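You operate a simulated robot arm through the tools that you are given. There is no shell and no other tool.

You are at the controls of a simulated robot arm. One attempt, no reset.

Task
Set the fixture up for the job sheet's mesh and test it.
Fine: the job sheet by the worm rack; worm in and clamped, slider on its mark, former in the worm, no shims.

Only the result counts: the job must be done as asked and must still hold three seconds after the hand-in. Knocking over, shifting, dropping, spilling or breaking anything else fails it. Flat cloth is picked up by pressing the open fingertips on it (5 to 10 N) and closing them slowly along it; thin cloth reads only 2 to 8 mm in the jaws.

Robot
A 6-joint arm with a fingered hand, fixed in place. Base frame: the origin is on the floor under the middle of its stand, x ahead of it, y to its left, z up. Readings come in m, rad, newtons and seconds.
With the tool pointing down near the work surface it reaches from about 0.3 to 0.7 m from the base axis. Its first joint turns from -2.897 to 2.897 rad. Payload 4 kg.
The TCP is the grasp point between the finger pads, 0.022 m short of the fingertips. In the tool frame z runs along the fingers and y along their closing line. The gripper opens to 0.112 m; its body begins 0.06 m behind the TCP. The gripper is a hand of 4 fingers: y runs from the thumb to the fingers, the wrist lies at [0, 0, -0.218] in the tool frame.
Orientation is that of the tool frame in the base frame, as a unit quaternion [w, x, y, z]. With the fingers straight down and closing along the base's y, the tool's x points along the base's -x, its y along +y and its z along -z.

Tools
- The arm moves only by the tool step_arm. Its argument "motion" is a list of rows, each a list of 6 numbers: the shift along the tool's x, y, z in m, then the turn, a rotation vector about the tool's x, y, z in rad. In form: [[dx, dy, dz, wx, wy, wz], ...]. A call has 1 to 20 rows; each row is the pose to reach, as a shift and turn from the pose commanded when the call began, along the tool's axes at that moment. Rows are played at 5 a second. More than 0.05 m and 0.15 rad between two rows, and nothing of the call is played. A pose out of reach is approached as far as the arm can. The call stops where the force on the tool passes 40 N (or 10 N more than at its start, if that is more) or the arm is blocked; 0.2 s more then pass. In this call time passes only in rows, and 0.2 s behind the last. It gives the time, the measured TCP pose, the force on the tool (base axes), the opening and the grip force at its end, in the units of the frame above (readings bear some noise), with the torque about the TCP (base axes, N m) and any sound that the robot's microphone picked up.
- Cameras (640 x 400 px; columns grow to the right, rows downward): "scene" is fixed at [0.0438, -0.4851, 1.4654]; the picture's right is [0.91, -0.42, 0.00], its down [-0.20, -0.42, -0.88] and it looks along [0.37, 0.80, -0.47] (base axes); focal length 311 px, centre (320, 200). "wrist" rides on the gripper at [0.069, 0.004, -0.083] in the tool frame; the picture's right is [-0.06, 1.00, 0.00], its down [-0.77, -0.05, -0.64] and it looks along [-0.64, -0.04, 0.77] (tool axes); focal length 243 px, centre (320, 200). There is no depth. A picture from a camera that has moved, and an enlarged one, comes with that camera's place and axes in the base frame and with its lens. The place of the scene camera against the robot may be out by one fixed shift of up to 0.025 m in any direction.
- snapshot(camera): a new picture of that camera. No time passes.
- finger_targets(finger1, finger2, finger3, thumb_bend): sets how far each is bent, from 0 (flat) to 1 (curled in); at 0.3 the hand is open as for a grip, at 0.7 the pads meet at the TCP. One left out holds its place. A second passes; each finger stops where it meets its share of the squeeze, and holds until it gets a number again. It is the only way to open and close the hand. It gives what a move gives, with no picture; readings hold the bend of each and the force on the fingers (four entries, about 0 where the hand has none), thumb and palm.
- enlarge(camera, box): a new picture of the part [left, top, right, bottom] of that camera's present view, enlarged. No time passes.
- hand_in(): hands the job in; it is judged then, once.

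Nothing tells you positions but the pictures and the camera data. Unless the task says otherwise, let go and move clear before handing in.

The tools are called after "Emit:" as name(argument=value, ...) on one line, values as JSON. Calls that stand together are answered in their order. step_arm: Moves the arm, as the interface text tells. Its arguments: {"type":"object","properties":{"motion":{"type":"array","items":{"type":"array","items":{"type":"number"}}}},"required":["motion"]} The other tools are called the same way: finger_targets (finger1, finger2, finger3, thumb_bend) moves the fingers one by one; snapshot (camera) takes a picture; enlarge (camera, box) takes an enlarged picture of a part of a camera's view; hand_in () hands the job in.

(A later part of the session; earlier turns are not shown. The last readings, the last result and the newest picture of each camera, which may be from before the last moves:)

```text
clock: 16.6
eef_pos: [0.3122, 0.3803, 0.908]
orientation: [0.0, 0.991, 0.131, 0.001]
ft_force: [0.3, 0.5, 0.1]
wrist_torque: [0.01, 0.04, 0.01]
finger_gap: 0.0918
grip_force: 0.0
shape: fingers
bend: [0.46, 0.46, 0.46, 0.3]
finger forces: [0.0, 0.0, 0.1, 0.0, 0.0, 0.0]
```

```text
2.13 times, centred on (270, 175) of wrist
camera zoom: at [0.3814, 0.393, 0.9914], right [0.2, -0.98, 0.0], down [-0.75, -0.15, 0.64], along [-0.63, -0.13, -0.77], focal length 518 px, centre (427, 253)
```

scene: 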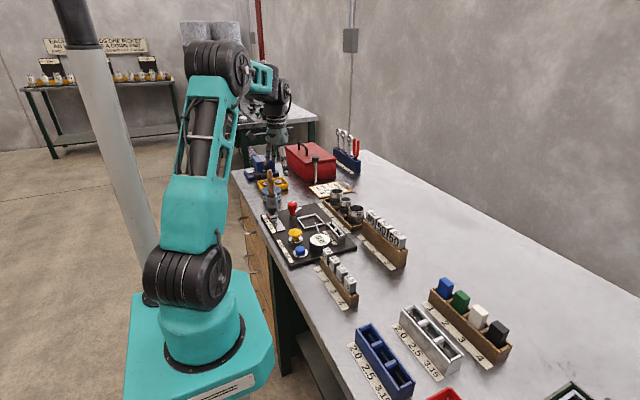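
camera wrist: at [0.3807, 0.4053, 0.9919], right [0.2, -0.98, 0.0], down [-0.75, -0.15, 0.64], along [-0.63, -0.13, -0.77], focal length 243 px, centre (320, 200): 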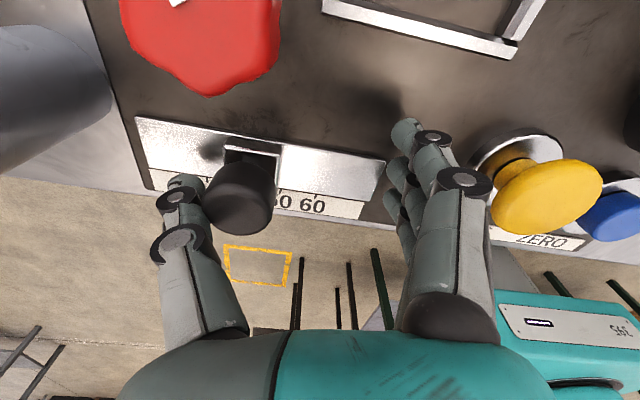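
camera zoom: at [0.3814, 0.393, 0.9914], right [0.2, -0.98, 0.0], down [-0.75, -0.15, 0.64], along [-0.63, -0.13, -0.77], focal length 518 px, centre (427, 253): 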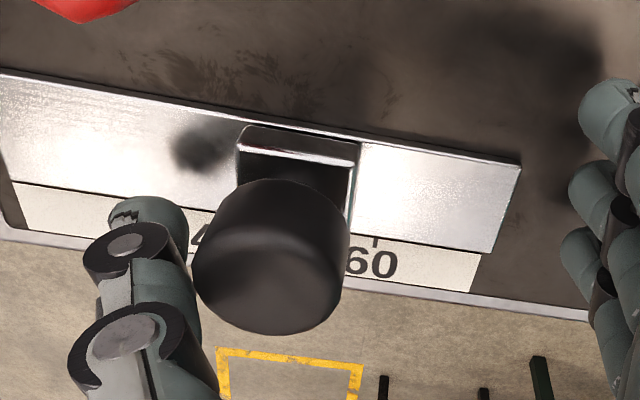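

The slider seems to have snapped onto a detent near 50, and the thumb force dropped to 0. I'll lift straight up and check the pointer.

Emit:
step_arm(motion=[[0, 0, -0.03, 0, 0, 0], [0, 0, -0.07, 0, 0, 0], [0, 0, -0.11, 0, 0, 0], [0, 0, -0.15, 0, 0, 0], [0, 0, -0.2, 0, 0, 0]])

Emit:
enlarge(camera="scene", box=[255, 195, 315, 235])

Emit:
snapshot(camera="wrist")

Emit:
enlarge(camera="wrist", box=[180, 60, 420, 210])

```text
clock: 17.8
eef_pos: [0.3108, 0.3802, 1.1101]
orientation: [0.0, 0.991, 0.131, 0.001]
ft_force: [0.1, 0.6, 0.4]
wrist_torque: [-0.02, 0.0, 0.03]
finger_gap: 0.0917
grip_force: 0.1
shape: fingers
bend: [0.46, 0.46, 0.46, 0.3]
finger forces: [0.0, 0.1, 0.0, 0.1, 0.0, 0.0]
```

```text
10.00 times, centred on (285, 215) of scene
camera zoom: at [0.0438, -0.4851, 1.4654], right [0.91, -0.42, 0.0], down [-0.2, -0.42, -0.88], along [0.37, 0.8, -0.47], focal length 3106 px, centre (670, 50)
```

zoom: 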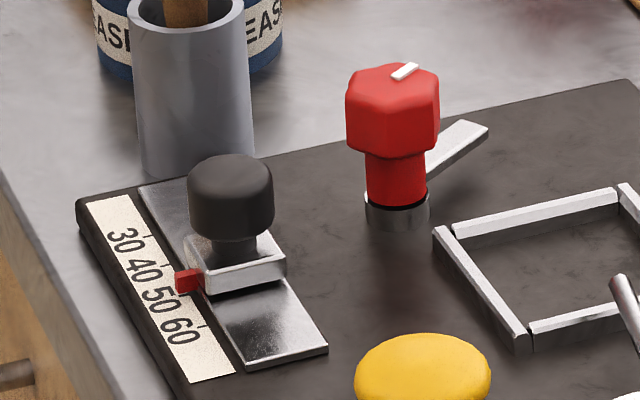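

```text
taken
camera wrist: at [0.378, 0.3943, 1.1933], right [0.2, -0.98, 0.0], down [-0.75, -0.15, 0.64], along [-0.63, -0.13, -0.77], focal length 243 px, centre (320, 200)
```

wrist: 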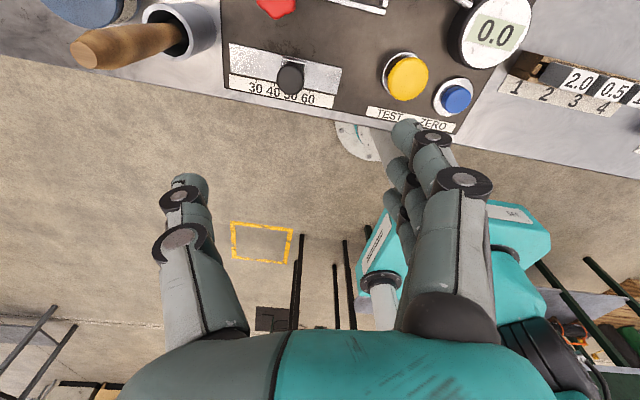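

```text
2.67 times, centred on (300, 135) of wrist
camera zoom: at [0.378, 0.3943, 1.1933], right [0.2, -0.98, 0.0], down [-0.75, -0.15, 0.64], along [-0.63, -0.13, -0.77], focal length 647 px, centre (373, 373)
```

zoom: 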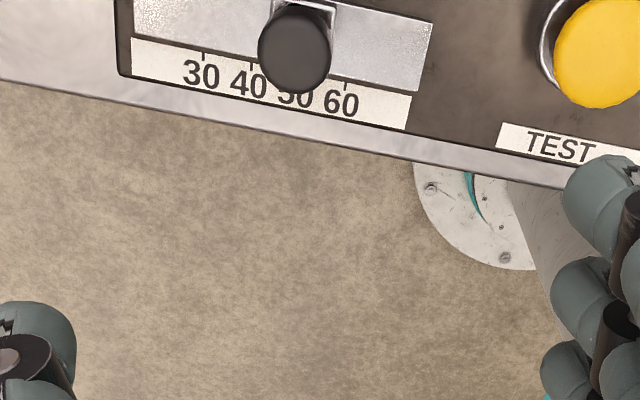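

The slider pointer now looks to be at 50; I'll confirm that later from another angle. Next I'll turn the hand so it closes along base x (camera on the +y side) and go above the seat for a careful look.

Emit:
finger_targets(finger1=0.3, finger2=0.3, finger3=0.3, thumb_bend=0.3)

Emit:
step_arm(motion=[[0.01, 0.004, 0, 0, 0, -0.131], [0.02, 0.008, 0, 0, 0, -0.262], [0.03, 0.012, 0, 0, 0, -0.393], [0.04, 0.016, 0, 0, 0, -0.524], [0.05, 0.02, 0, 0, 0, -0.655], [0.06, 0.025, 0, 0, 0, -0.786], [0.07, 0.03, 0, 0, 0, -0.917], [0.08, 0.035, 0, 0, 0, -1.048], [0.09, 0.04, 0.01, 0, 0, -1.179], [0.097, 0.0415, 0.02, 0, 0, -1.31]])

Emit:
snapshot(camera="wrist")

```text
clock: 18.8
eef_pos: [0.3106, 0.3797, 1.1093]
orientation: [0.0, 0.991, 0.131, 0.0]
ft_force: [-0.5, -0.6, -0.1]
wrist_torque: [-0.01, 0.02, 0.01]
finger_gap: 0.1135
grip_force: 0.0
shape: fingers
bend: [0.3, 0.3, 0.3, 0.3]
finger forces: [0.0, 0.0, 0.1, 0.1, 0.0, 0.0]
```

```text
clock: 21.0
eef_pos: [0.4173, 0.3648, 1.0876]
orientation: [0.0, 0.706, 0.708, 0.0]
ft_force: [0.5, 0.4, -0.3]
wrist_torque: [-0.01, -0.02, 0.02]
finger_gap: 0.1135
grip_force: 0.0
shape: fingers
bend: [0.3, 0.3, 0.3, 0.3]
finger forces: [0.0, 0.1, 0.0, 0.0, 0.0, 0.0]
```

```text
taken
camera wrist: at [0.4203, 0.4343, 1.1712], right [1.0, -0.06, 0.0], down [-0.05, -0.77, 0.64], along [-0.04, -0.64, -0.77], focal length 243 px, centre (320, 200)
```

wrist: 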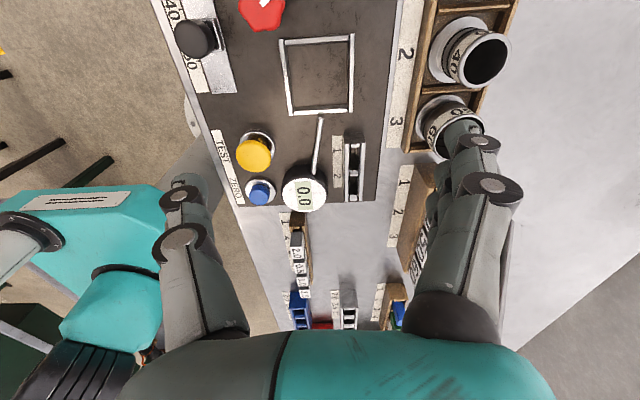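

Emit:
enlarge(camera="wrist", box=[230, 0, 410, 130])

Emit:
enlarge(camera="wrist", box=[150, 0, 290, 90])

```text
3.08 times, centred on (320, 65) of wrist
camera zoom: at [0.4203, 0.4343, 1.1712], right [1.0, -0.06, 0.0], down [-0.05, -0.77, 0.64], along [-0.04, -0.64, -0.77], focal length 746 px, centre (320, 615)
```

zoom: 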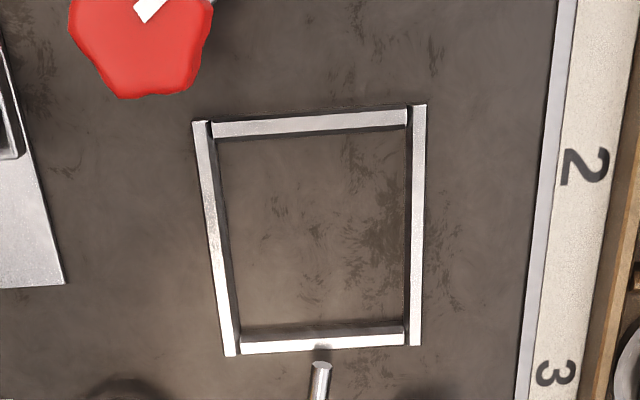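

```text
4.44 times, centred on (220, 45) of wrist
camera zoom: at [0.4203, 0.4343, 1.1712], right [1.0, -0.06, 0.0], down [-0.05, -0.77, 0.64], along [-0.04, -0.64, -0.77], focal length 1078 px, centre (764, 889)
```

zoom: 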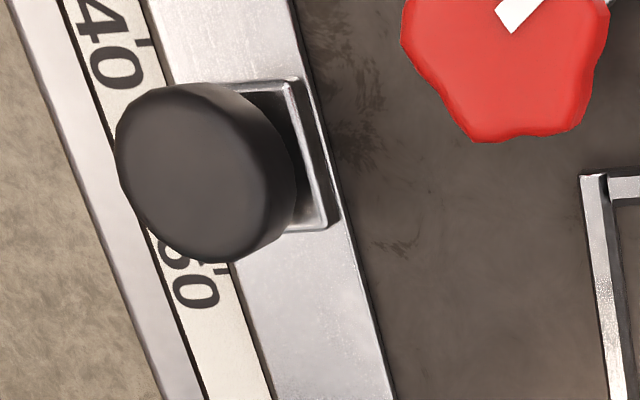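

The seat's centre measures about (0.4153, 0.365), inner size about 67 mm. I'll now move to the same relative pose above worm 50, to measure it consistently and check the reach.

Emit:
step_arm(motion=[[0.025, 0.035, 0, 0, 0, 0], [0.05, 0.07, 0, 0, 0, 0], [0.07, 0.105, 0, 0, 0, 0], [0.09, 0.14, 0, 0, 0, 0]])

Emit:
snapshot(camera="wrist")

Emit:
enlarge(camera="wrist", box=[230, 0, 410, 130])

```text
clock: 22.0
eef_pos: [0.5131, 0.4296, 1.0871]
orientation: [0.0, 0.707, 0.708, 0.0]
ft_force: [0.7, 0.1, -0.6]
wrist_torque: [-0.04, 0.03, -0.02]
finger_gap: 0.1135
grip_force: 0.1
shape: fingers
bend: [0.3, 0.3, 0.3, 0.3]
finger forces: [0.0, 0.0, 0.0, 0.0, 0.1, 0.1]
out of reach, approached as far as the arm can: row 3, 4
```

```text
taken
camera wrist: at [0.5173, 0.4978, 1.1705], right [1.0, -0.06, 0.0], down [-0.05, -0.77, 0.64], along [-0.04, -0.64, -0.77], focal length 243 px, centre (320, 200)
```

wrist: 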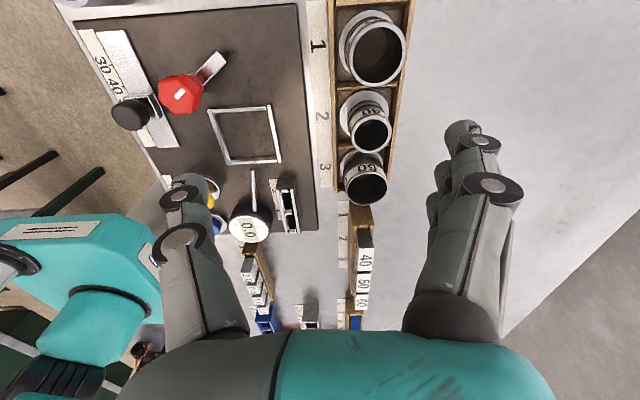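

```text
3.08 times, centred on (320, 65) of wrist
camera zoom: at [0.5173, 0.4978, 1.1705], right [1.0, -0.06, 0.0], down [-0.05, -0.77, 0.64], along [-0.04, -0.64, -0.77], focal length 746 px, centre (320, 615)
```

zoom: 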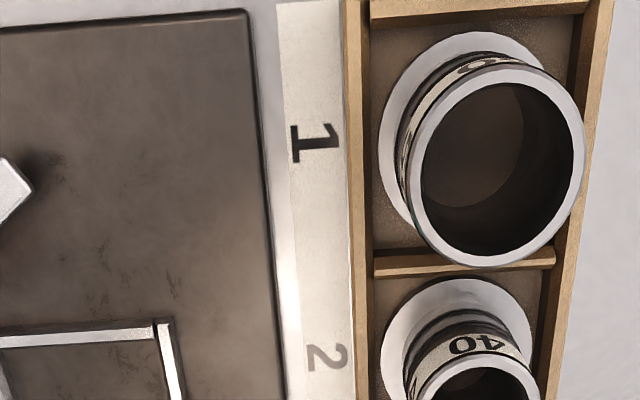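

Too high to reach that far out; the arm stopped at (0.513, 0.430). I'll go lower, where the reach is longer, and see where the arm gets to.

Emit:
step_arm(motion=[[0, 0, 0.04, 0, 0, 0], [0, 0, 0.08, 0, 0, 0]])

Emit:
snapshot(camera="wrist")

Emit:
snapshot(camera="scene")

```text
clock: 22.6
eef_pos: [0.5134, 0.426, 1.0063]
orientation: [-0.001, 0.707, 0.707, 0.001]
ft_force: [-0.3, -0.5, 0.8]
wrist_torque: [0.02, 0.01, -0.02]
finger_gap: 0.1134
grip_force: 0.0
shape: fingers
bend: [0.3, 0.3, 0.3, 0.3]
finger forces: [0.0, 0.1, 0.0, 0.0, 0.1, 0.0]
```

```text
taken
camera wrist: at [0.517, 0.4953, 1.0894], right [1.0, -0.06, 0.0], down [-0.05, -0.77, 0.64], along [-0.04, -0.64, -0.77], focal length 243 px, centre (320, 200)
```

wrist: 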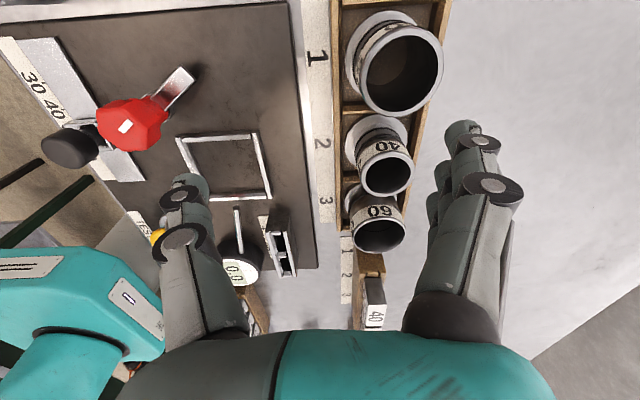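

```text
taken
```

scene: 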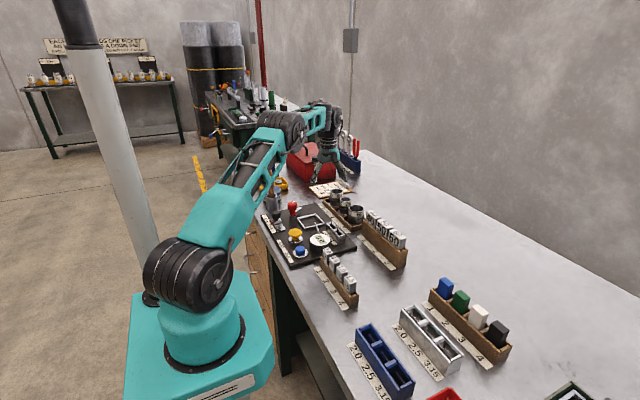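

Going lower worked, at (0.513, 0.426, 1.006). I'll now step outward over worm 50.

Emit:
step_arm(motion=[[0.015, 0.022, 0.01, 0, 0, 0], [0.03, 0.045, 0.02, 0, 0, 0]])

Emit:
snapshot(camera="wrist")

Emit:
enlarge(camera="wrist", box=[220, 50, 420, 200])

```text
clock: 23.2
eef_pos: [0.5381, 0.4401, 0.9886]
orientation: [0.0, 0.707, 0.707, 0.0]
ft_force: [0.3, -1.1, 0.7]
wrist_torque: [0.0, 0.01, 0.0]
finger_gap: 0.1135
grip_force: 0.0
shape: fingers
bend: [0.3, 0.3, 0.3, 0.3]
finger forces: [0.0, 0.0, 0.0, 0.0, 0.1, 0.0]
out of reach, approached as far as the arm can: row 2
```

```text
taken
camera wrist: at [0.542, 0.5097, 1.0711], right [1.0, -0.06, 0.0], down [-0.05, -0.77, 0.64], along [-0.04, -0.64, -0.77], focal length 243 px, centre (320, 200)
```

wrist: 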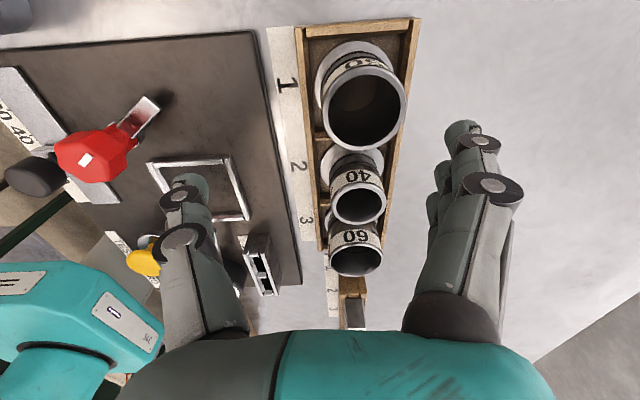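

```text
2.67 times, centred on (320, 125) of wrist
camera zoom: at [0.542, 0.5097, 1.0711], right [1.0, -0.06, 0.0], down [-0.05, -0.77, 0.64], along [-0.04, -0.64, -0.77], focal length 647 px, centre (320, 400)
```

zoom: 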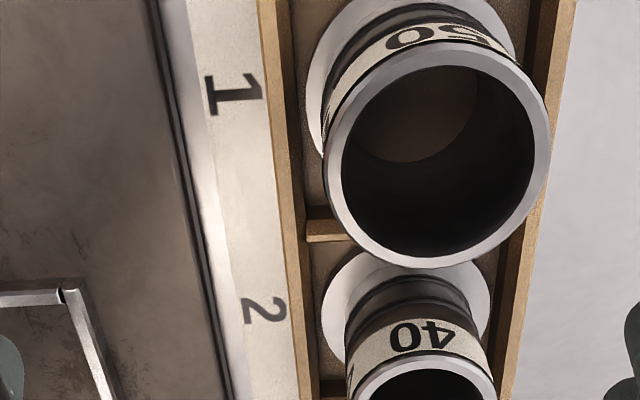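

The arm can't reach worm 50 with the tool vertical: the limit is about r ≈ 0.70 and the ring sits at about 0.725. I'll tilt the hand 15° about its closing line, so the pads stay flush, the wrist moves inward and the tips reach further out.

Emit:
step_arm(motion=[[0, 0, 0, 0, 0.13, 0], [0, 0, 0, 0, 0.26, 0], [0.008, 0.014, 0.01, 0, 0.26, 0], [0.015, 0.028, 0.022, 0, 0.26, 0]])

Emit:
snapshot(camera="wrist")

Emit:
enlarge(camera="scene", box=[290, 140, 410, 240])

```text
clock: 24.2
eef_pos: [0.5522, 0.4483, 0.9781]
orientation: [-0.092, 0.701, 0.701, 0.093]
ft_force: [0.2, -0.2, -0.6]
wrist_torque: [0.02, 0.03, 0.06]
finger_gap: 0.1136
grip_force: 0.1
shape: fingers
bend: [0.3, 0.3, 0.3, 0.3]
finger forces: [0.0, 0.0, 0.0, 0.1, 0.0, 0.0]
out of reach, approached as far as the arm can: row 4
```

```text
taken
camera wrist: at [0.5558, 0.4948, 1.0772], right [1.0, -0.06, -0.02], down [-0.05, -0.9, 0.42], along [-0.04, -0.42, -0.91], focal length 243 px, centre (320, 200)
```

wrist: 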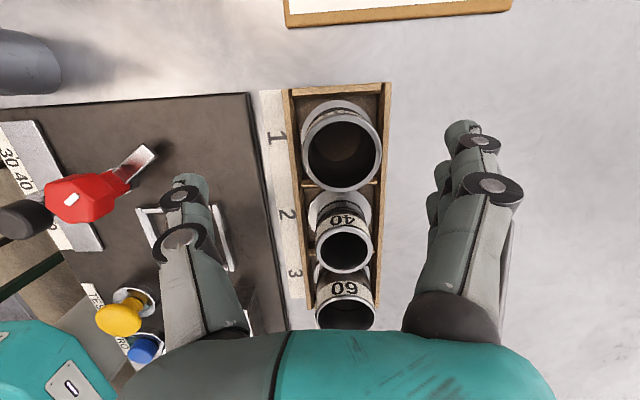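

```text
4.00 times, centred on (350, 190) of scene
camera zoom: at [0.0438, -0.4851, 1.4654], right [0.91, -0.42, 0.0], down [-0.2, -0.42, -0.88], along [0.37, 0.8, -0.47], focal length 1242 px, centre (200, 240)
```

zoom: 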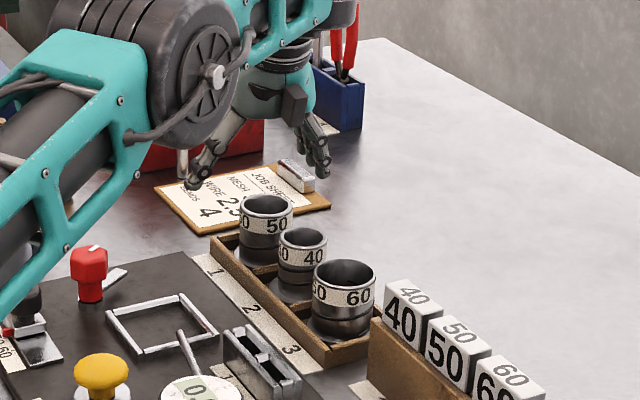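

The last row was refused as out of reach at that height. I'll go lower and outward in small steps, staying in the free space either side of the ring.

Emit:
step_arm(motion=[[-0.006, 0, 0.025, 0, 0, 0], [-0.004, 0.007, 0.028, 0, 0, 0], [-0.001, 0.014, 0.031, 0, 0, 0]])

Emit:
snapshot(camera="wrist")

```text
clock: 25.0
eef_pos: [0.5589, 0.4507, 0.9506]
orientation: [-0.091, 0.701, 0.701, 0.093]
ft_force: [0.0, -0.4, -0.1]
wrist_torque: [0.0, 0.01, 0.01]
finger_gap: 0.1133
grip_force: 0.1
shape: fingers
bend: [0.3, 0.3, 0.3, 0.3]
finger forces: [0.0, 0.0, 0.1, 0.0, 0.1, 0.0]
out of reach, approached as far as the arm can: row 3
```

```text
taken
camera wrist: at [0.5625, 0.4972, 1.0487], right [1.0, -0.06, -0.02], down [-0.05, -0.9, 0.42], along [-0.04, -0.42, -0.91], focal length 243 px, centre (320, 200)
```

wrist: 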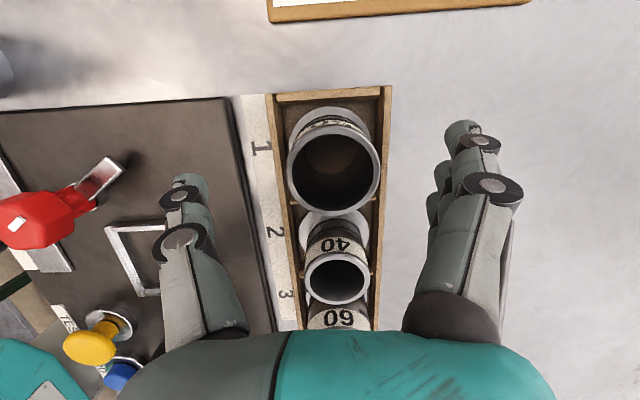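

Close: it reached (0.559, 0.451). I'll add another 6° of tilt about the closing line to gain the last few millimetres.

Emit:
step_arm(motion=[[0, 0, 0, 0, 0.1, 0], [-0.002, 0.004, 0.01, 0, 0.1, 0], [-0.001, 0.0071, 0.0204, 0, 0.1, 0]])

Emit:
snapshot(camera="wrist")

Emit:
enlarge(camera="scene", box=[290, 140, 410, 240])

```text
clock: 25.8
eef_pos: [0.5652, 0.4564, 0.9296]
orientation: [-0.127, 0.696, 0.695, 0.127]
ft_force: [0.2, -0.1, -1.3]
wrist_torque: [-0.02, -0.01, -0.02]
finger_gap: 0.1134
grip_force: 0.1
shape: fingers
bend: [0.3, 0.3, 0.3, 0.3]
finger forces: [0.0, 0.0, 0.1, 0.0, 0.0, 0.1]
```

```text
taken
camera wrist: at [0.5695, 0.4913, 1.0326], right [1.0, -0.06, -0.02], down [-0.05, -0.94, 0.33], along [-0.04, -0.33, -0.94], focal length 243 px, centre (320, 200)
```

wrist: 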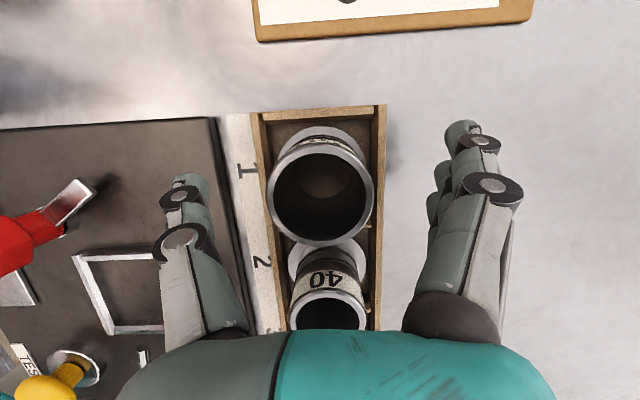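

```text
4.00 times, centred on (350, 190) of scene
camera zoom: at [0.0438, -0.4851, 1.4654], right [0.91, -0.42, 0.0], down [-0.2, -0.42, -0.88], along [0.37, 0.8, -0.47], focal length 1242 px, centre (200, 240)
```

zoom: 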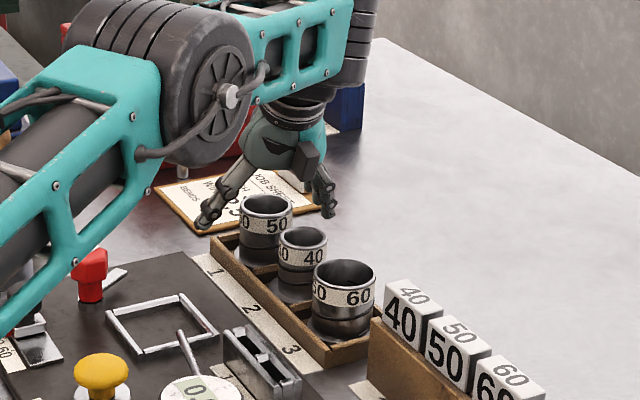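

Now straddling worm 50: the rim is centred in the view on the TCP, at about (0.5654, 0.4551). I'll descend to TCP z≈0.914 and check before closing.

Emit:
step_arm(motion=[[-0.003, 0, 0.007, 0, 0, 0], [-0.0064, 0, 0.0142, 0, 0, 0]])

Emit:
snapshot(camera="wrist")

Emit:
enlarge(camera="scene", box=[310, 165, 390, 225])

```text
clock: 26.4
eef_pos: [0.5644, 0.4545, 0.9147]
orientation: [-0.127, 0.695, 0.697, 0.127]
ft_force: [-0.5, -0.5, -0.1]
wrist_torque: [0.01, 0.02, -0.01]
finger_gap: 0.1132
grip_force: 0.1
shape: fingers
bend: [0.3, 0.3, 0.3, 0.3]
finger forces: [0.0, 0.0, 0.0, 0.0, 0.0, 0.0]
```

```text
taken
camera wrist: at [0.5687, 0.4913, 1.017], right [1.0, -0.06, -0.02], down [-0.05, -0.94, 0.33], along [-0.04, -0.33, -0.94], focal length 243 px, centre (320, 200)
```

wrist: 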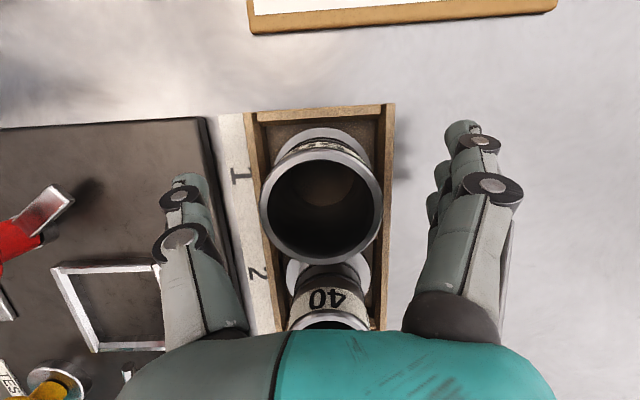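

```text
6.67 times, centred on (350, 195) of scene
camera zoom: at [0.0438, -0.4851, 1.4654], right [0.91, -0.42, 0.0], down [-0.2, -0.42, -0.88], along [0.37, 0.8, -0.47], focal length 2071 px, centre (120, 233)
```

zoom: 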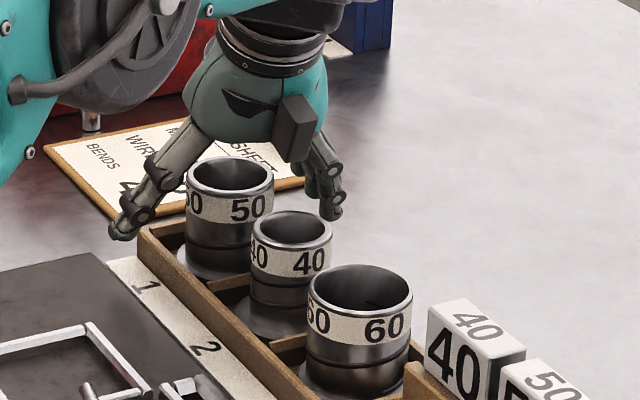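

Everything is clear. I'll close the hand gently on the ring, first partway.

Emit:
finger_targets(finger1=0.43, finger2=0.43, finger3=0.43, thumb_bend=0.43)

Emit:
snapshot(camera="wrist")

Emit:
enlarge(camera="scene", box=[310, 165, 390, 225])

```text
clock: 27.4
eef_pos: [0.5637, 0.4546, 0.9143]
orientation: [-0.126, 0.695, 0.696, 0.125]
ft_force: [-0.1, 0.0, 0.3]
wrist_torque: [0.01, -0.01, 0.01]
finger_gap: 0.0781
grip_force: 0.1
shape: fingers
bend: [0.43, 0.43, 0.43, 0.43]
finger forces: [0.0, 0.0, 0.0, 0.1, 0.0, 0.1]
```

```text
taken
camera wrist: at [0.5687, 0.4911, 1.017], right [1.0, -0.06, -0.02], down [-0.05, -0.94, 0.33], along [-0.04, -0.33, -0.94], focal length 243 px, centre (320, 200)
```

wrist: 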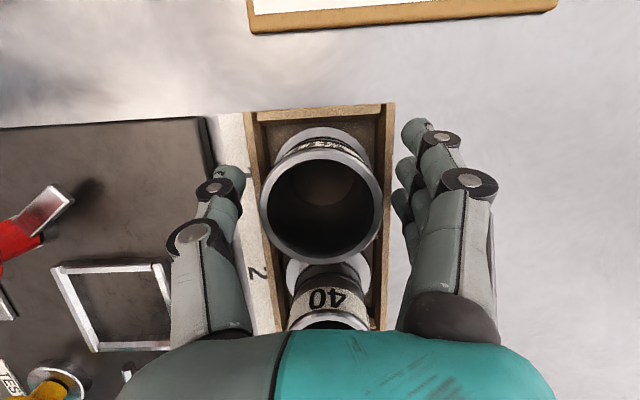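

```text
6.67 times, centred on (350, 195) of scene
camera zoom: at [0.0438, -0.4851, 1.4654], right [0.91, -0.42, 0.0], down [-0.2, -0.42, -0.88], along [0.37, 0.8, -0.47], focal length 2071 px, centre (120, 233)
```

zoom: 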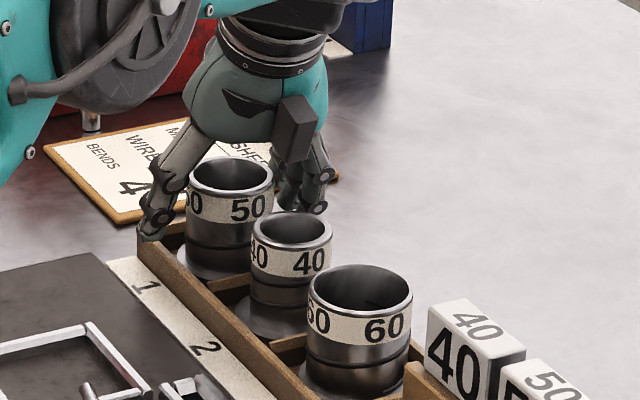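

Emit:
finger_targets(finger1=0.7, finger2=0.7, finger3=0.7, thumb_bend=0.7)

Emit:
snapshot(camera="wrist")

Emit:
enlarge(camera="scene", box=[310, 165, 390, 225])

```text
clock: 28.4
eef_pos: [0.5648, 0.4562, 0.9138]
orientation: [-0.127, 0.696, 0.696, 0.127]
ft_force: [1.3, 0.4, 0.2]
wrist_torque: [0.01, -0.14, 0.04]
finger_gap: 0.0313
grip_force: 17.3
shape: fingers
bend: [0.65, 0.56, 0.56, 0.62]
finger forces: [2.7, 7.5, 7.8, 0.0, 16.4, 0.1]
```

```text
taken
camera wrist: at [0.5688, 0.4911, 1.0168], right [1.0, -0.06, -0.02], down [-0.05, -0.94, 0.33], along [-0.04, -0.33, -0.94], focal length 243 px, centre (320, 200)
```

wrist: 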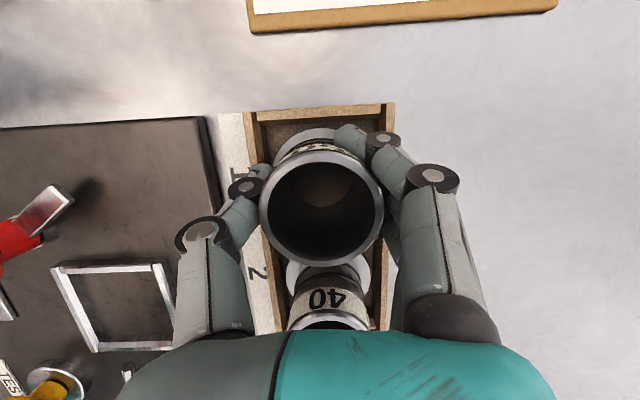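

```text
6.67 times, centred on (350, 195) of scene
camera zoom: at [0.0438, -0.4851, 1.4654], right [0.91, -0.42, 0.0], down [-0.2, -0.42, -0.88], along [0.37, 0.8, -0.47], focal length 2071 px, centre (120, 233)
```

zoom: 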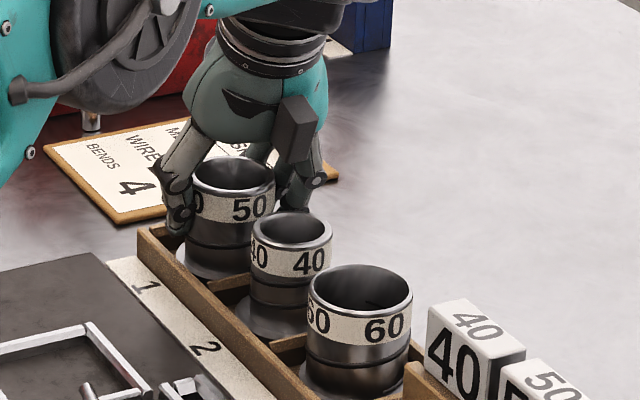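

The worm is gripped (17 N). I'll lift slowly straight up by 30 mm and check.

Emit:
step_arm(motion=[[0.0018, 0, -0.0047, 0, 0, 0], [0.0035, 0, -0.0094, 0, 0, 0], [0.0053, 0, -0.014, 0, 0, 0], [0.0079, 0, -0.021, 0, 0, 0], [0.0106, 0, -0.0281, 0, 0, 0]])

Emit:
snapshot(camera="wrist")

Emit:
enlarge(camera="scene", box=[310, 165, 390, 225])

```text
clock: 29.6
eef_pos: [0.5657, 0.4541, 0.9452]
orientation: [-0.126, 0.696, 0.696, 0.126]
ft_force: [-1.1, 0.4, -4.4]
wrist_torque: [0.02, 0.01, 0.01]
finger_gap: 0.0312
grip_force: 17.4
shape: fingers
bend: [0.65, 0.56, 0.56, 0.62]
finger forces: [2.5, 7.2, 7.6, 0.0, 16.7, 0.0]
```

```text
taken
camera wrist: at [0.5693, 0.4904, 1.0476], right [1.0, -0.06, -0.02], down [-0.05, -0.94, 0.33], along [-0.04, -0.33, -0.94], focal length 243 px, centre (320, 200)
```

wrist: 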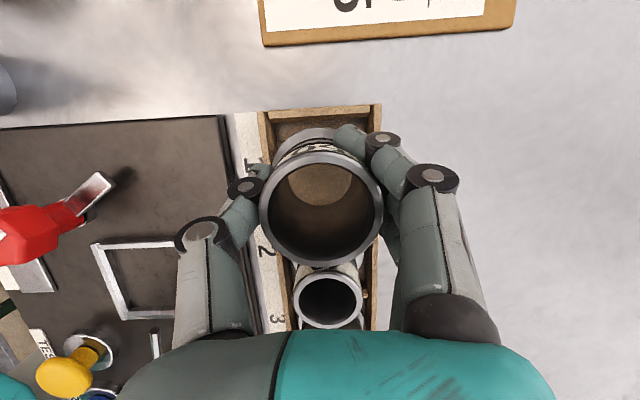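

```text
6.67 times, centred on (350, 195) of scene
camera zoom: at [0.0438, -0.4851, 1.4654], right [0.91, -0.42, 0.0], down [-0.2, -0.42, -0.88], along [0.37, 0.8, -0.47], focal length 2071 px, centre (120, 233)
```

zoom: 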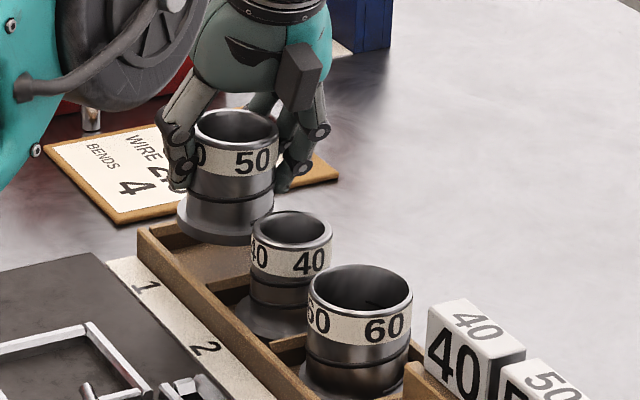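

The worm is lifted cleanly and upright. I'll carry it over the rack edge and panel to above the seat, at TCP z≈0.965.

Emit:
step_arm(motion=[[0.0035, -0.03, -0.0094, 0, 0, 0], [0.007, -0.06, -0.0187, 0, 0, 0], [-0.0117, -0.09, -0.0257, 0, 0, 0], [-0.0351, -0.115, -0.0345, 0, 0, 0], [-0.0585, -0.135, -0.0433, 0, 0, 0], [-0.0764, -0.1504, -0.0501, 0, 0, 0]])

Emit:
snapshot(camera="wrist")

Emit:
enlarge(camera="scene", box=[270, 170, 360, 240])

```text
clock: 31.0
eef_pos: [0.4145, 0.3644, 0.9651]
orientation: [-0.127, 0.694, 0.697, 0.126]
ft_force: [0.4, -0.3, -4.2]
wrist_torque: [0.04, 0.0, -0.02]
finger_gap: 0.031
grip_force: 16.7
shape: fingers
bend: [0.65, 0.56, 0.56, 0.62]
finger forces: [2.7, 7.3, 7.7, 0.0, 16.7, 0.1]
```

```text
taken
camera wrist: at [0.4177, 0.4013, 1.0671], right [1.0, -0.06, -0.02], down [-0.05, -0.94, 0.33], along [-0.04, -0.33, -0.94], focal length 243 px, centre (320, 200)
```

wrist: 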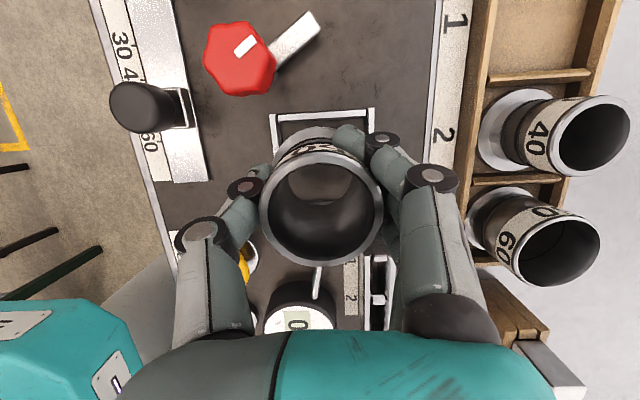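

```text
5.71 times, centred on (315, 205) of scene
camera zoom: at [0.0438, -0.4851, 1.4654], right [0.91, -0.42, 0.0], down [-0.2, -0.42, -0.88], along [0.37, 0.8, -0.47], focal length 1775 px, centre (349, 171)
```

zoom: 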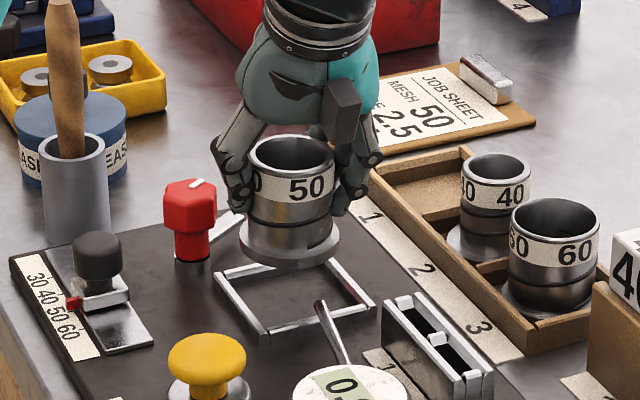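

The worm hangs above the seat, within about 1 mm of its centre. I'll lower it to just above the frame, with a small correction, and check the alignment again.

Emit:
step_arm(motion=[[-0.0042, 0.001, 0.0092, 0, 0, 0], [-0.0077, 0.001, 0.0185, 0, 0, 0], [-0.0113, 0.001, 0.0278, 0, 0, 0]])

Emit:
snapshot(camera="wrist")

Emit:
enlarge(camera="scene", box=[285, 185, 345, 230])

Emit:
enlarge(camera="wrist", box=[240, 80, 400, 180])

```text
clock: 31.8
eef_pos: [0.4158, 0.3651, 0.9356]
orientation: [-0.127, 0.696, 0.696, 0.127]
ft_force: [1.0, -0.6, -3.7]
wrist_torque: [0.03, 0.02, 0.04]
finger_gap: 0.0311
grip_force: 16.7
shape: fingers
bend: [0.65, 0.56, 0.56, 0.62]
finger forces: [2.7, 7.3, 7.7, 0.1, 16.6, 0.0]
```

```text
taken
camera wrist: at [0.419, 0.4007, 1.038], right [1.0, -0.06, -0.02], down [-0.05, -0.94, 0.33], along [-0.04, -0.33, -0.94], focal length 243 px, centre (320, 200)
```

wrist: 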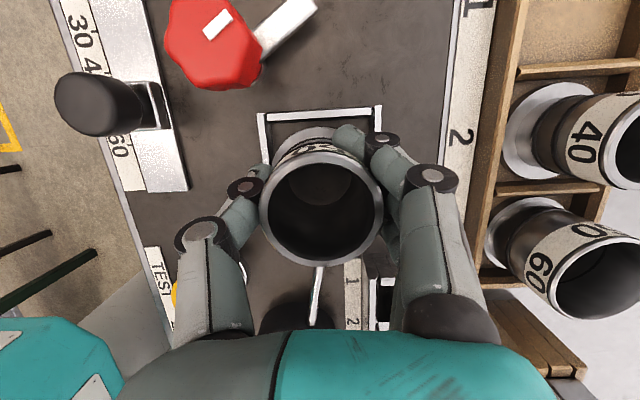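

```text
8.89 times, centred on (315, 208) of scene
camera zoom: at [0.0438, -0.4851, 1.4654], right [0.91, -0.42, 0.0], down [-0.2, -0.42, -0.88], along [0.37, 0.8, -0.47], focal length 2761 px, centre (364, 133)
```

zoom: 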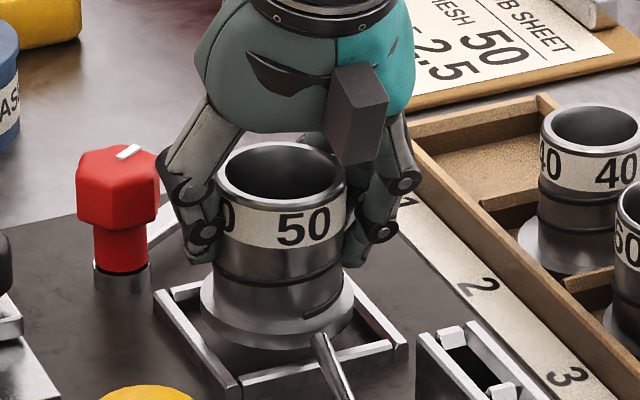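

```text
4.00 times, centred on (320, 130) of wrist
camera zoom: at [0.419, 0.4007, 1.038], right [1.0, -0.06, -0.02], down [-0.05, -0.94, 0.33], along [-0.04, -0.33, -0.94], focal length 970 px, centre (320, 480)
```

zoom: 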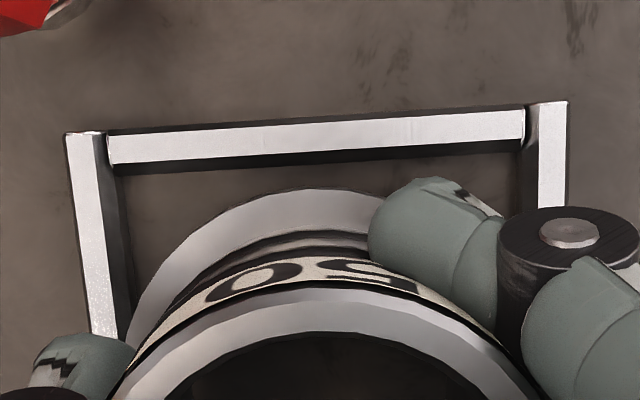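

The flange sits centred inside the frame outline. I'll lower it the last ~10 mm in small steps, watching the force.

Emit:
step_arm(motion=[[-0.0011, 0, 0.0028, 0, 0, 0], [-0.0021, 0, 0.0056, 0, 0, 0], [-0.0032, 0, 0.0084, 0, 0, 0]])

Emit:
enlarge(camera="scene", box=[285, 185, 345, 230])

```text
clock: 32.6
eef_pos: [0.416, 0.3649, 0.9265]
orientation: [-0.127, 0.695, 0.696, 0.126]
ft_force: [0.2, -0.2, -3.5]
wrist_torque: [0.01, -0.02, 0.0]
finger_gap: 0.0311
grip_force: 17.4
shape: fingers
bend: [0.65, 0.56, 0.56, 0.62]
finger forces: [2.7, 7.3, 7.7, 0.0, 16.7, 0.1]
```

```text
8.89 times, centred on (315, 208) of scene
camera zoom: at [0.0438, -0.4851, 1.4654], right [0.91, -0.42, 0.0], down [-0.2, -0.42, -0.88], along [0.37, 0.8, -0.47], focal length 2761 px, centre (364, 133)
```

zoom: 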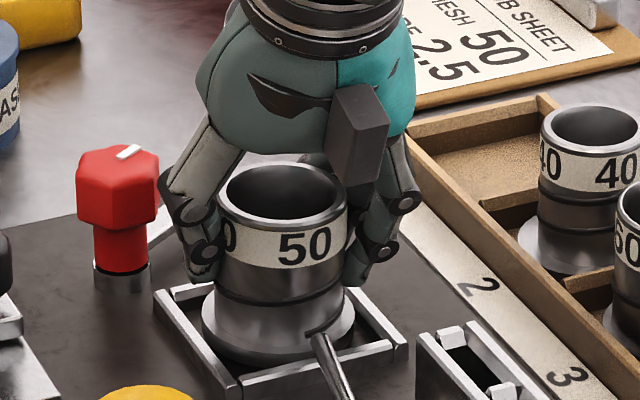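

Emit:
step_arm(motion=[[-0.0007, 0, 0.0019, 0, 0, 0], [-0.0014, 0, 0.0037, 0, 0, 0], [-0.0021, 0, 0.0056, 0, 0, 0], [-0.0028, 0, 0.0075, 0, 0, 0]])

Emit:
enlarge(camera="scene", box=[285, 185, 345, 230])

```text
clock: 33.6
eef_pos: [0.4162, 0.3671, 0.9214]
orientation: [-0.127, 0.695, 0.696, 0.128]
ft_force: [-1.4, -1.6, 16.7]
wrist_torque: [-0.04, -0.17, -0.07]
finger_gap: 0.0308
grip_force: 19.9
shape: fingers
bend: [0.67, 0.58, 0.58, 0.62]
finger forces: [2.9, 7.6, 9.4, 0.0, 19.6, 0.0]
```

```text
8.89 times, centred on (315, 208) of scene
camera zoom: at [0.0438, -0.4851, 1.4654], right [0.91, -0.42, 0.0], down [-0.2, -0.42, -0.88], along [0.37, 0.8, -0.47], focal length 2761 px, centre (364, 133)
```

zoom: 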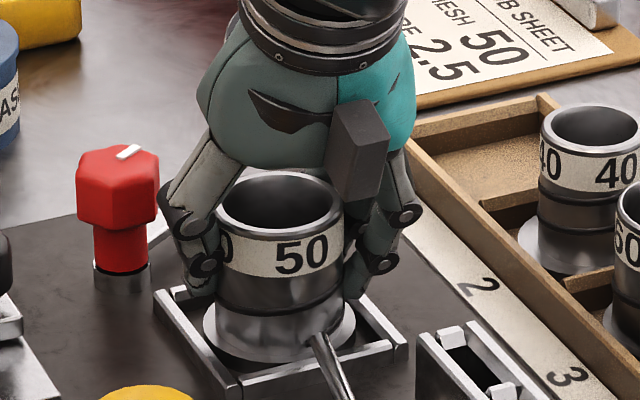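

The worm has bottomed out inside the seat. I'll ease off the downward force slightly and open the hand just enough to release it.

Emit:
step_arm(motion=[[0.0008, 0, -0.0022, 0, 0, 0]])

Emit:
finger_targets(finger1=0.42, finger2=0.42, finger3=0.42, thumb_bend=0.42)

Emit:
snapshot(camera="wrist")

Emit:
enlarge(camera="scene", box=[285, 185, 345, 230])

```text
clock: 34.0
eef_pos: [0.4161, 0.3659, 0.9203]
orientation: [-0.128, 0.695, 0.696, 0.126]
ft_force: [0.3, 2.5, 6.8]
wrist_torque: [0.03, -0.35, 0.01]
finger_gap: 0.0308
grip_force: 19.4
shape: fingers
bend: [0.66, 0.58, 0.58, 0.62]
finger forces: [3.8, 8.8, 9.3, 0.1, 18.3, 0.1]
```

```text
clock: 35.0
eef_pos: [0.4152, 0.3643, 0.9207]
orientation: [-0.127, 0.696, 0.696, 0.126]
ft_force: [0.1, 1.2, -0.1]
wrist_torque: [0.02, -0.01, 0.0]
finger_gap: 0.0793
grip_force: 0.0
shape: fingers
bend: [0.42, 0.42, 0.42, 0.42]
finger forces: [0.0, 0.1, 0.1, 0.1, 0.0, 0.0]
```

```text
taken
camera wrist: at [0.4196, 0.4011, 1.0233], right [1.0, -0.06, -0.02], down [-0.05, -0.94, 0.33], along [-0.04, -0.33, -0.94], focal length 243 px, centre (320, 200)
```

wrist: 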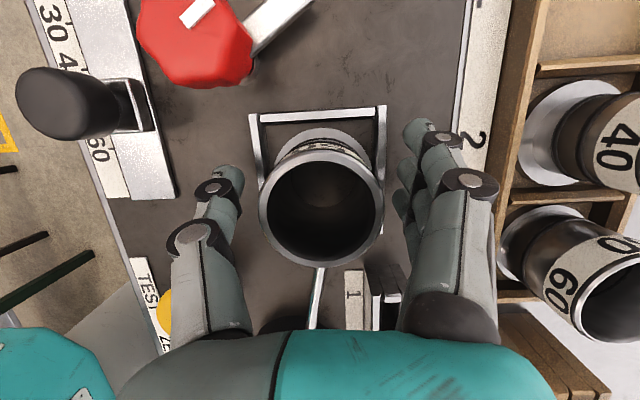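

```text
8.89 times, centred on (315, 208) of scene
camera zoom: at [0.0438, -0.4851, 1.4654], right [0.91, -0.42, 0.0], down [-0.2, -0.42, -0.88], along [0.37, 0.8, -0.47], focal length 2761 px, centre (364, 133)
```

zoom: 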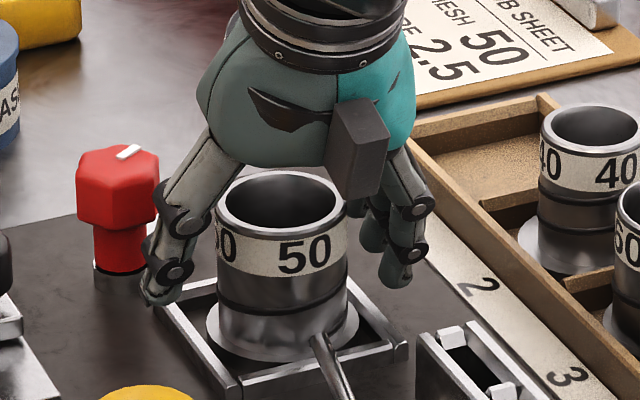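

The worm is standing in the seat and the hand is clear of it on both sides. I'll lift straight up.

Emit:
step_arm(motion=[[0.0035, 0, -0.0094, 0, 0, 0], [0.0088, 0, -0.0234, 0, 0, 0], [0.0176, 0, -0.0468, 0, 0, 0], [0.0282, 0, -0.075, 0, 0, 0], [0.0387, 0, -0.103, 0, 0, 0], [0.0493, 0, -0.131, 0, 0, 0]])

Emit:
snapshot(camera="wrist")

Emit:
enlarge(camera="scene", box=[255, 180, 345, 240])

```text
clock: 36.4
eef_pos: [0.4169, 0.3655, 1.06]
orientation: [-0.127, 0.696, 0.696, 0.125]
ft_force: [0.9, -0.2, 0.3]
wrist_torque: [0.01, 0.02, 0.0]
finger_gap: 0.0792
grip_force: 0.1
shape: fingers
bend: [0.42, 0.42, 0.42, 0.42]
finger forces: [0.0, 0.0, 0.0, 0.0, 0.1, 0.0]
```

```text
taken
camera wrist: at [0.4204, 0.4017, 1.1623], right [1.0, -0.06, -0.02], down [-0.05, -0.94, 0.33], along [-0.04, -0.33, -0.94], focal length 243 px, centre (320, 200)
```

wrist: 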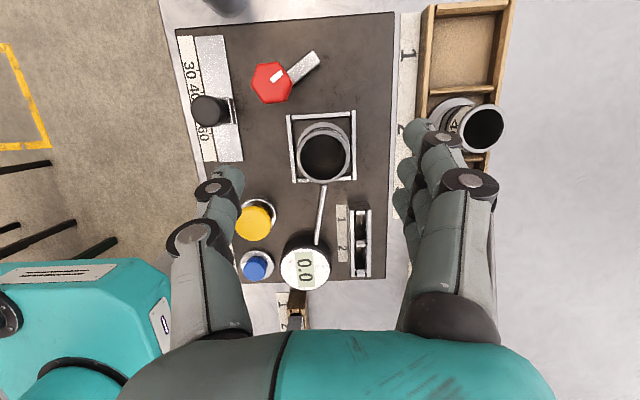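

```text
6.67 times, centred on (300, 210) of scene
camera zoom: at [0.0438, -0.4851, 1.4654], right [0.91, -0.42, 0.0], down [-0.2, -0.42, -0.88], along [0.37, 0.8, -0.47], focal length 2071 px, centre (453, 133)
```

zoom: 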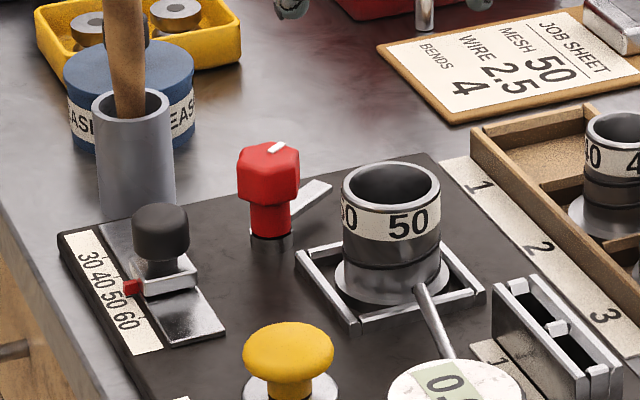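

The worm is seated. Let me check the slider pointer and the seat from this almost overhead view.

Emit:
enlarge(camera="wrist", box=[170, 30, 250, 170])

Emit:
enlarge(camera="wrist", box=[245, 40, 375, 190])

Emit:
enlarge(camera="scene", box=[257, 205, 287, 230])

```text
2.86 times, centred on (210, 100) of wrist
camera zoom: at [0.4204, 0.4017, 1.1623], right [1.0, -0.06, -0.02], down [-0.05, -0.94, 0.33], along [-0.04, -0.33, -0.94], focal length 693 px, centre (634, 486)
```

zoom: 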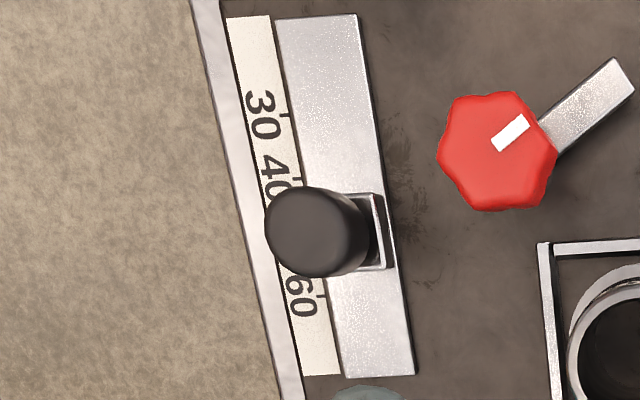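

```text
2.67 times, centred on (310, 115) of wrist
camera zoom: at [0.4204, 0.4017, 1.1623], right [1.0, -0.06, -0.02], down [-0.05, -0.94, 0.33], along [-0.04, -0.33, -0.94], focal length 647 px, centre (347, 427)
```

zoom: 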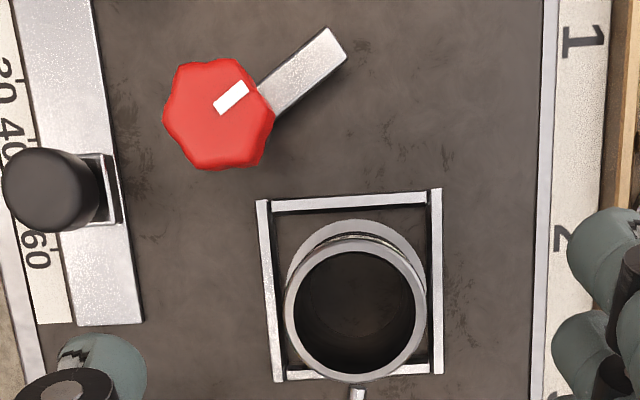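

```text
16.00 times, centred on (272, 218) of scene
camera zoom: at [0.0438, -0.4851, 1.4654], right [0.91, -0.42, 0.0], down [-0.2, -0.42, -0.88], along [0.37, 0.8, -0.47], focal length 4970 px, centre (1088, -80)
```

zoom: 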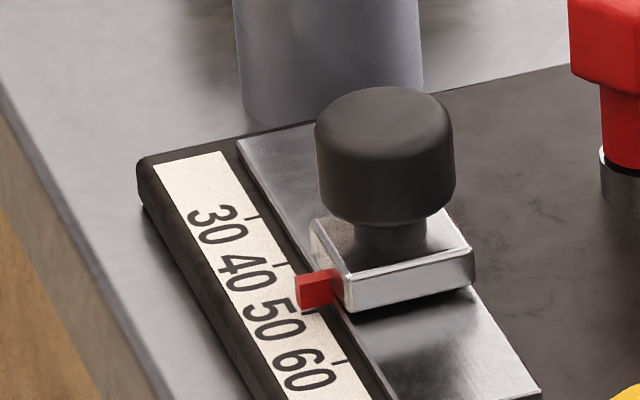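

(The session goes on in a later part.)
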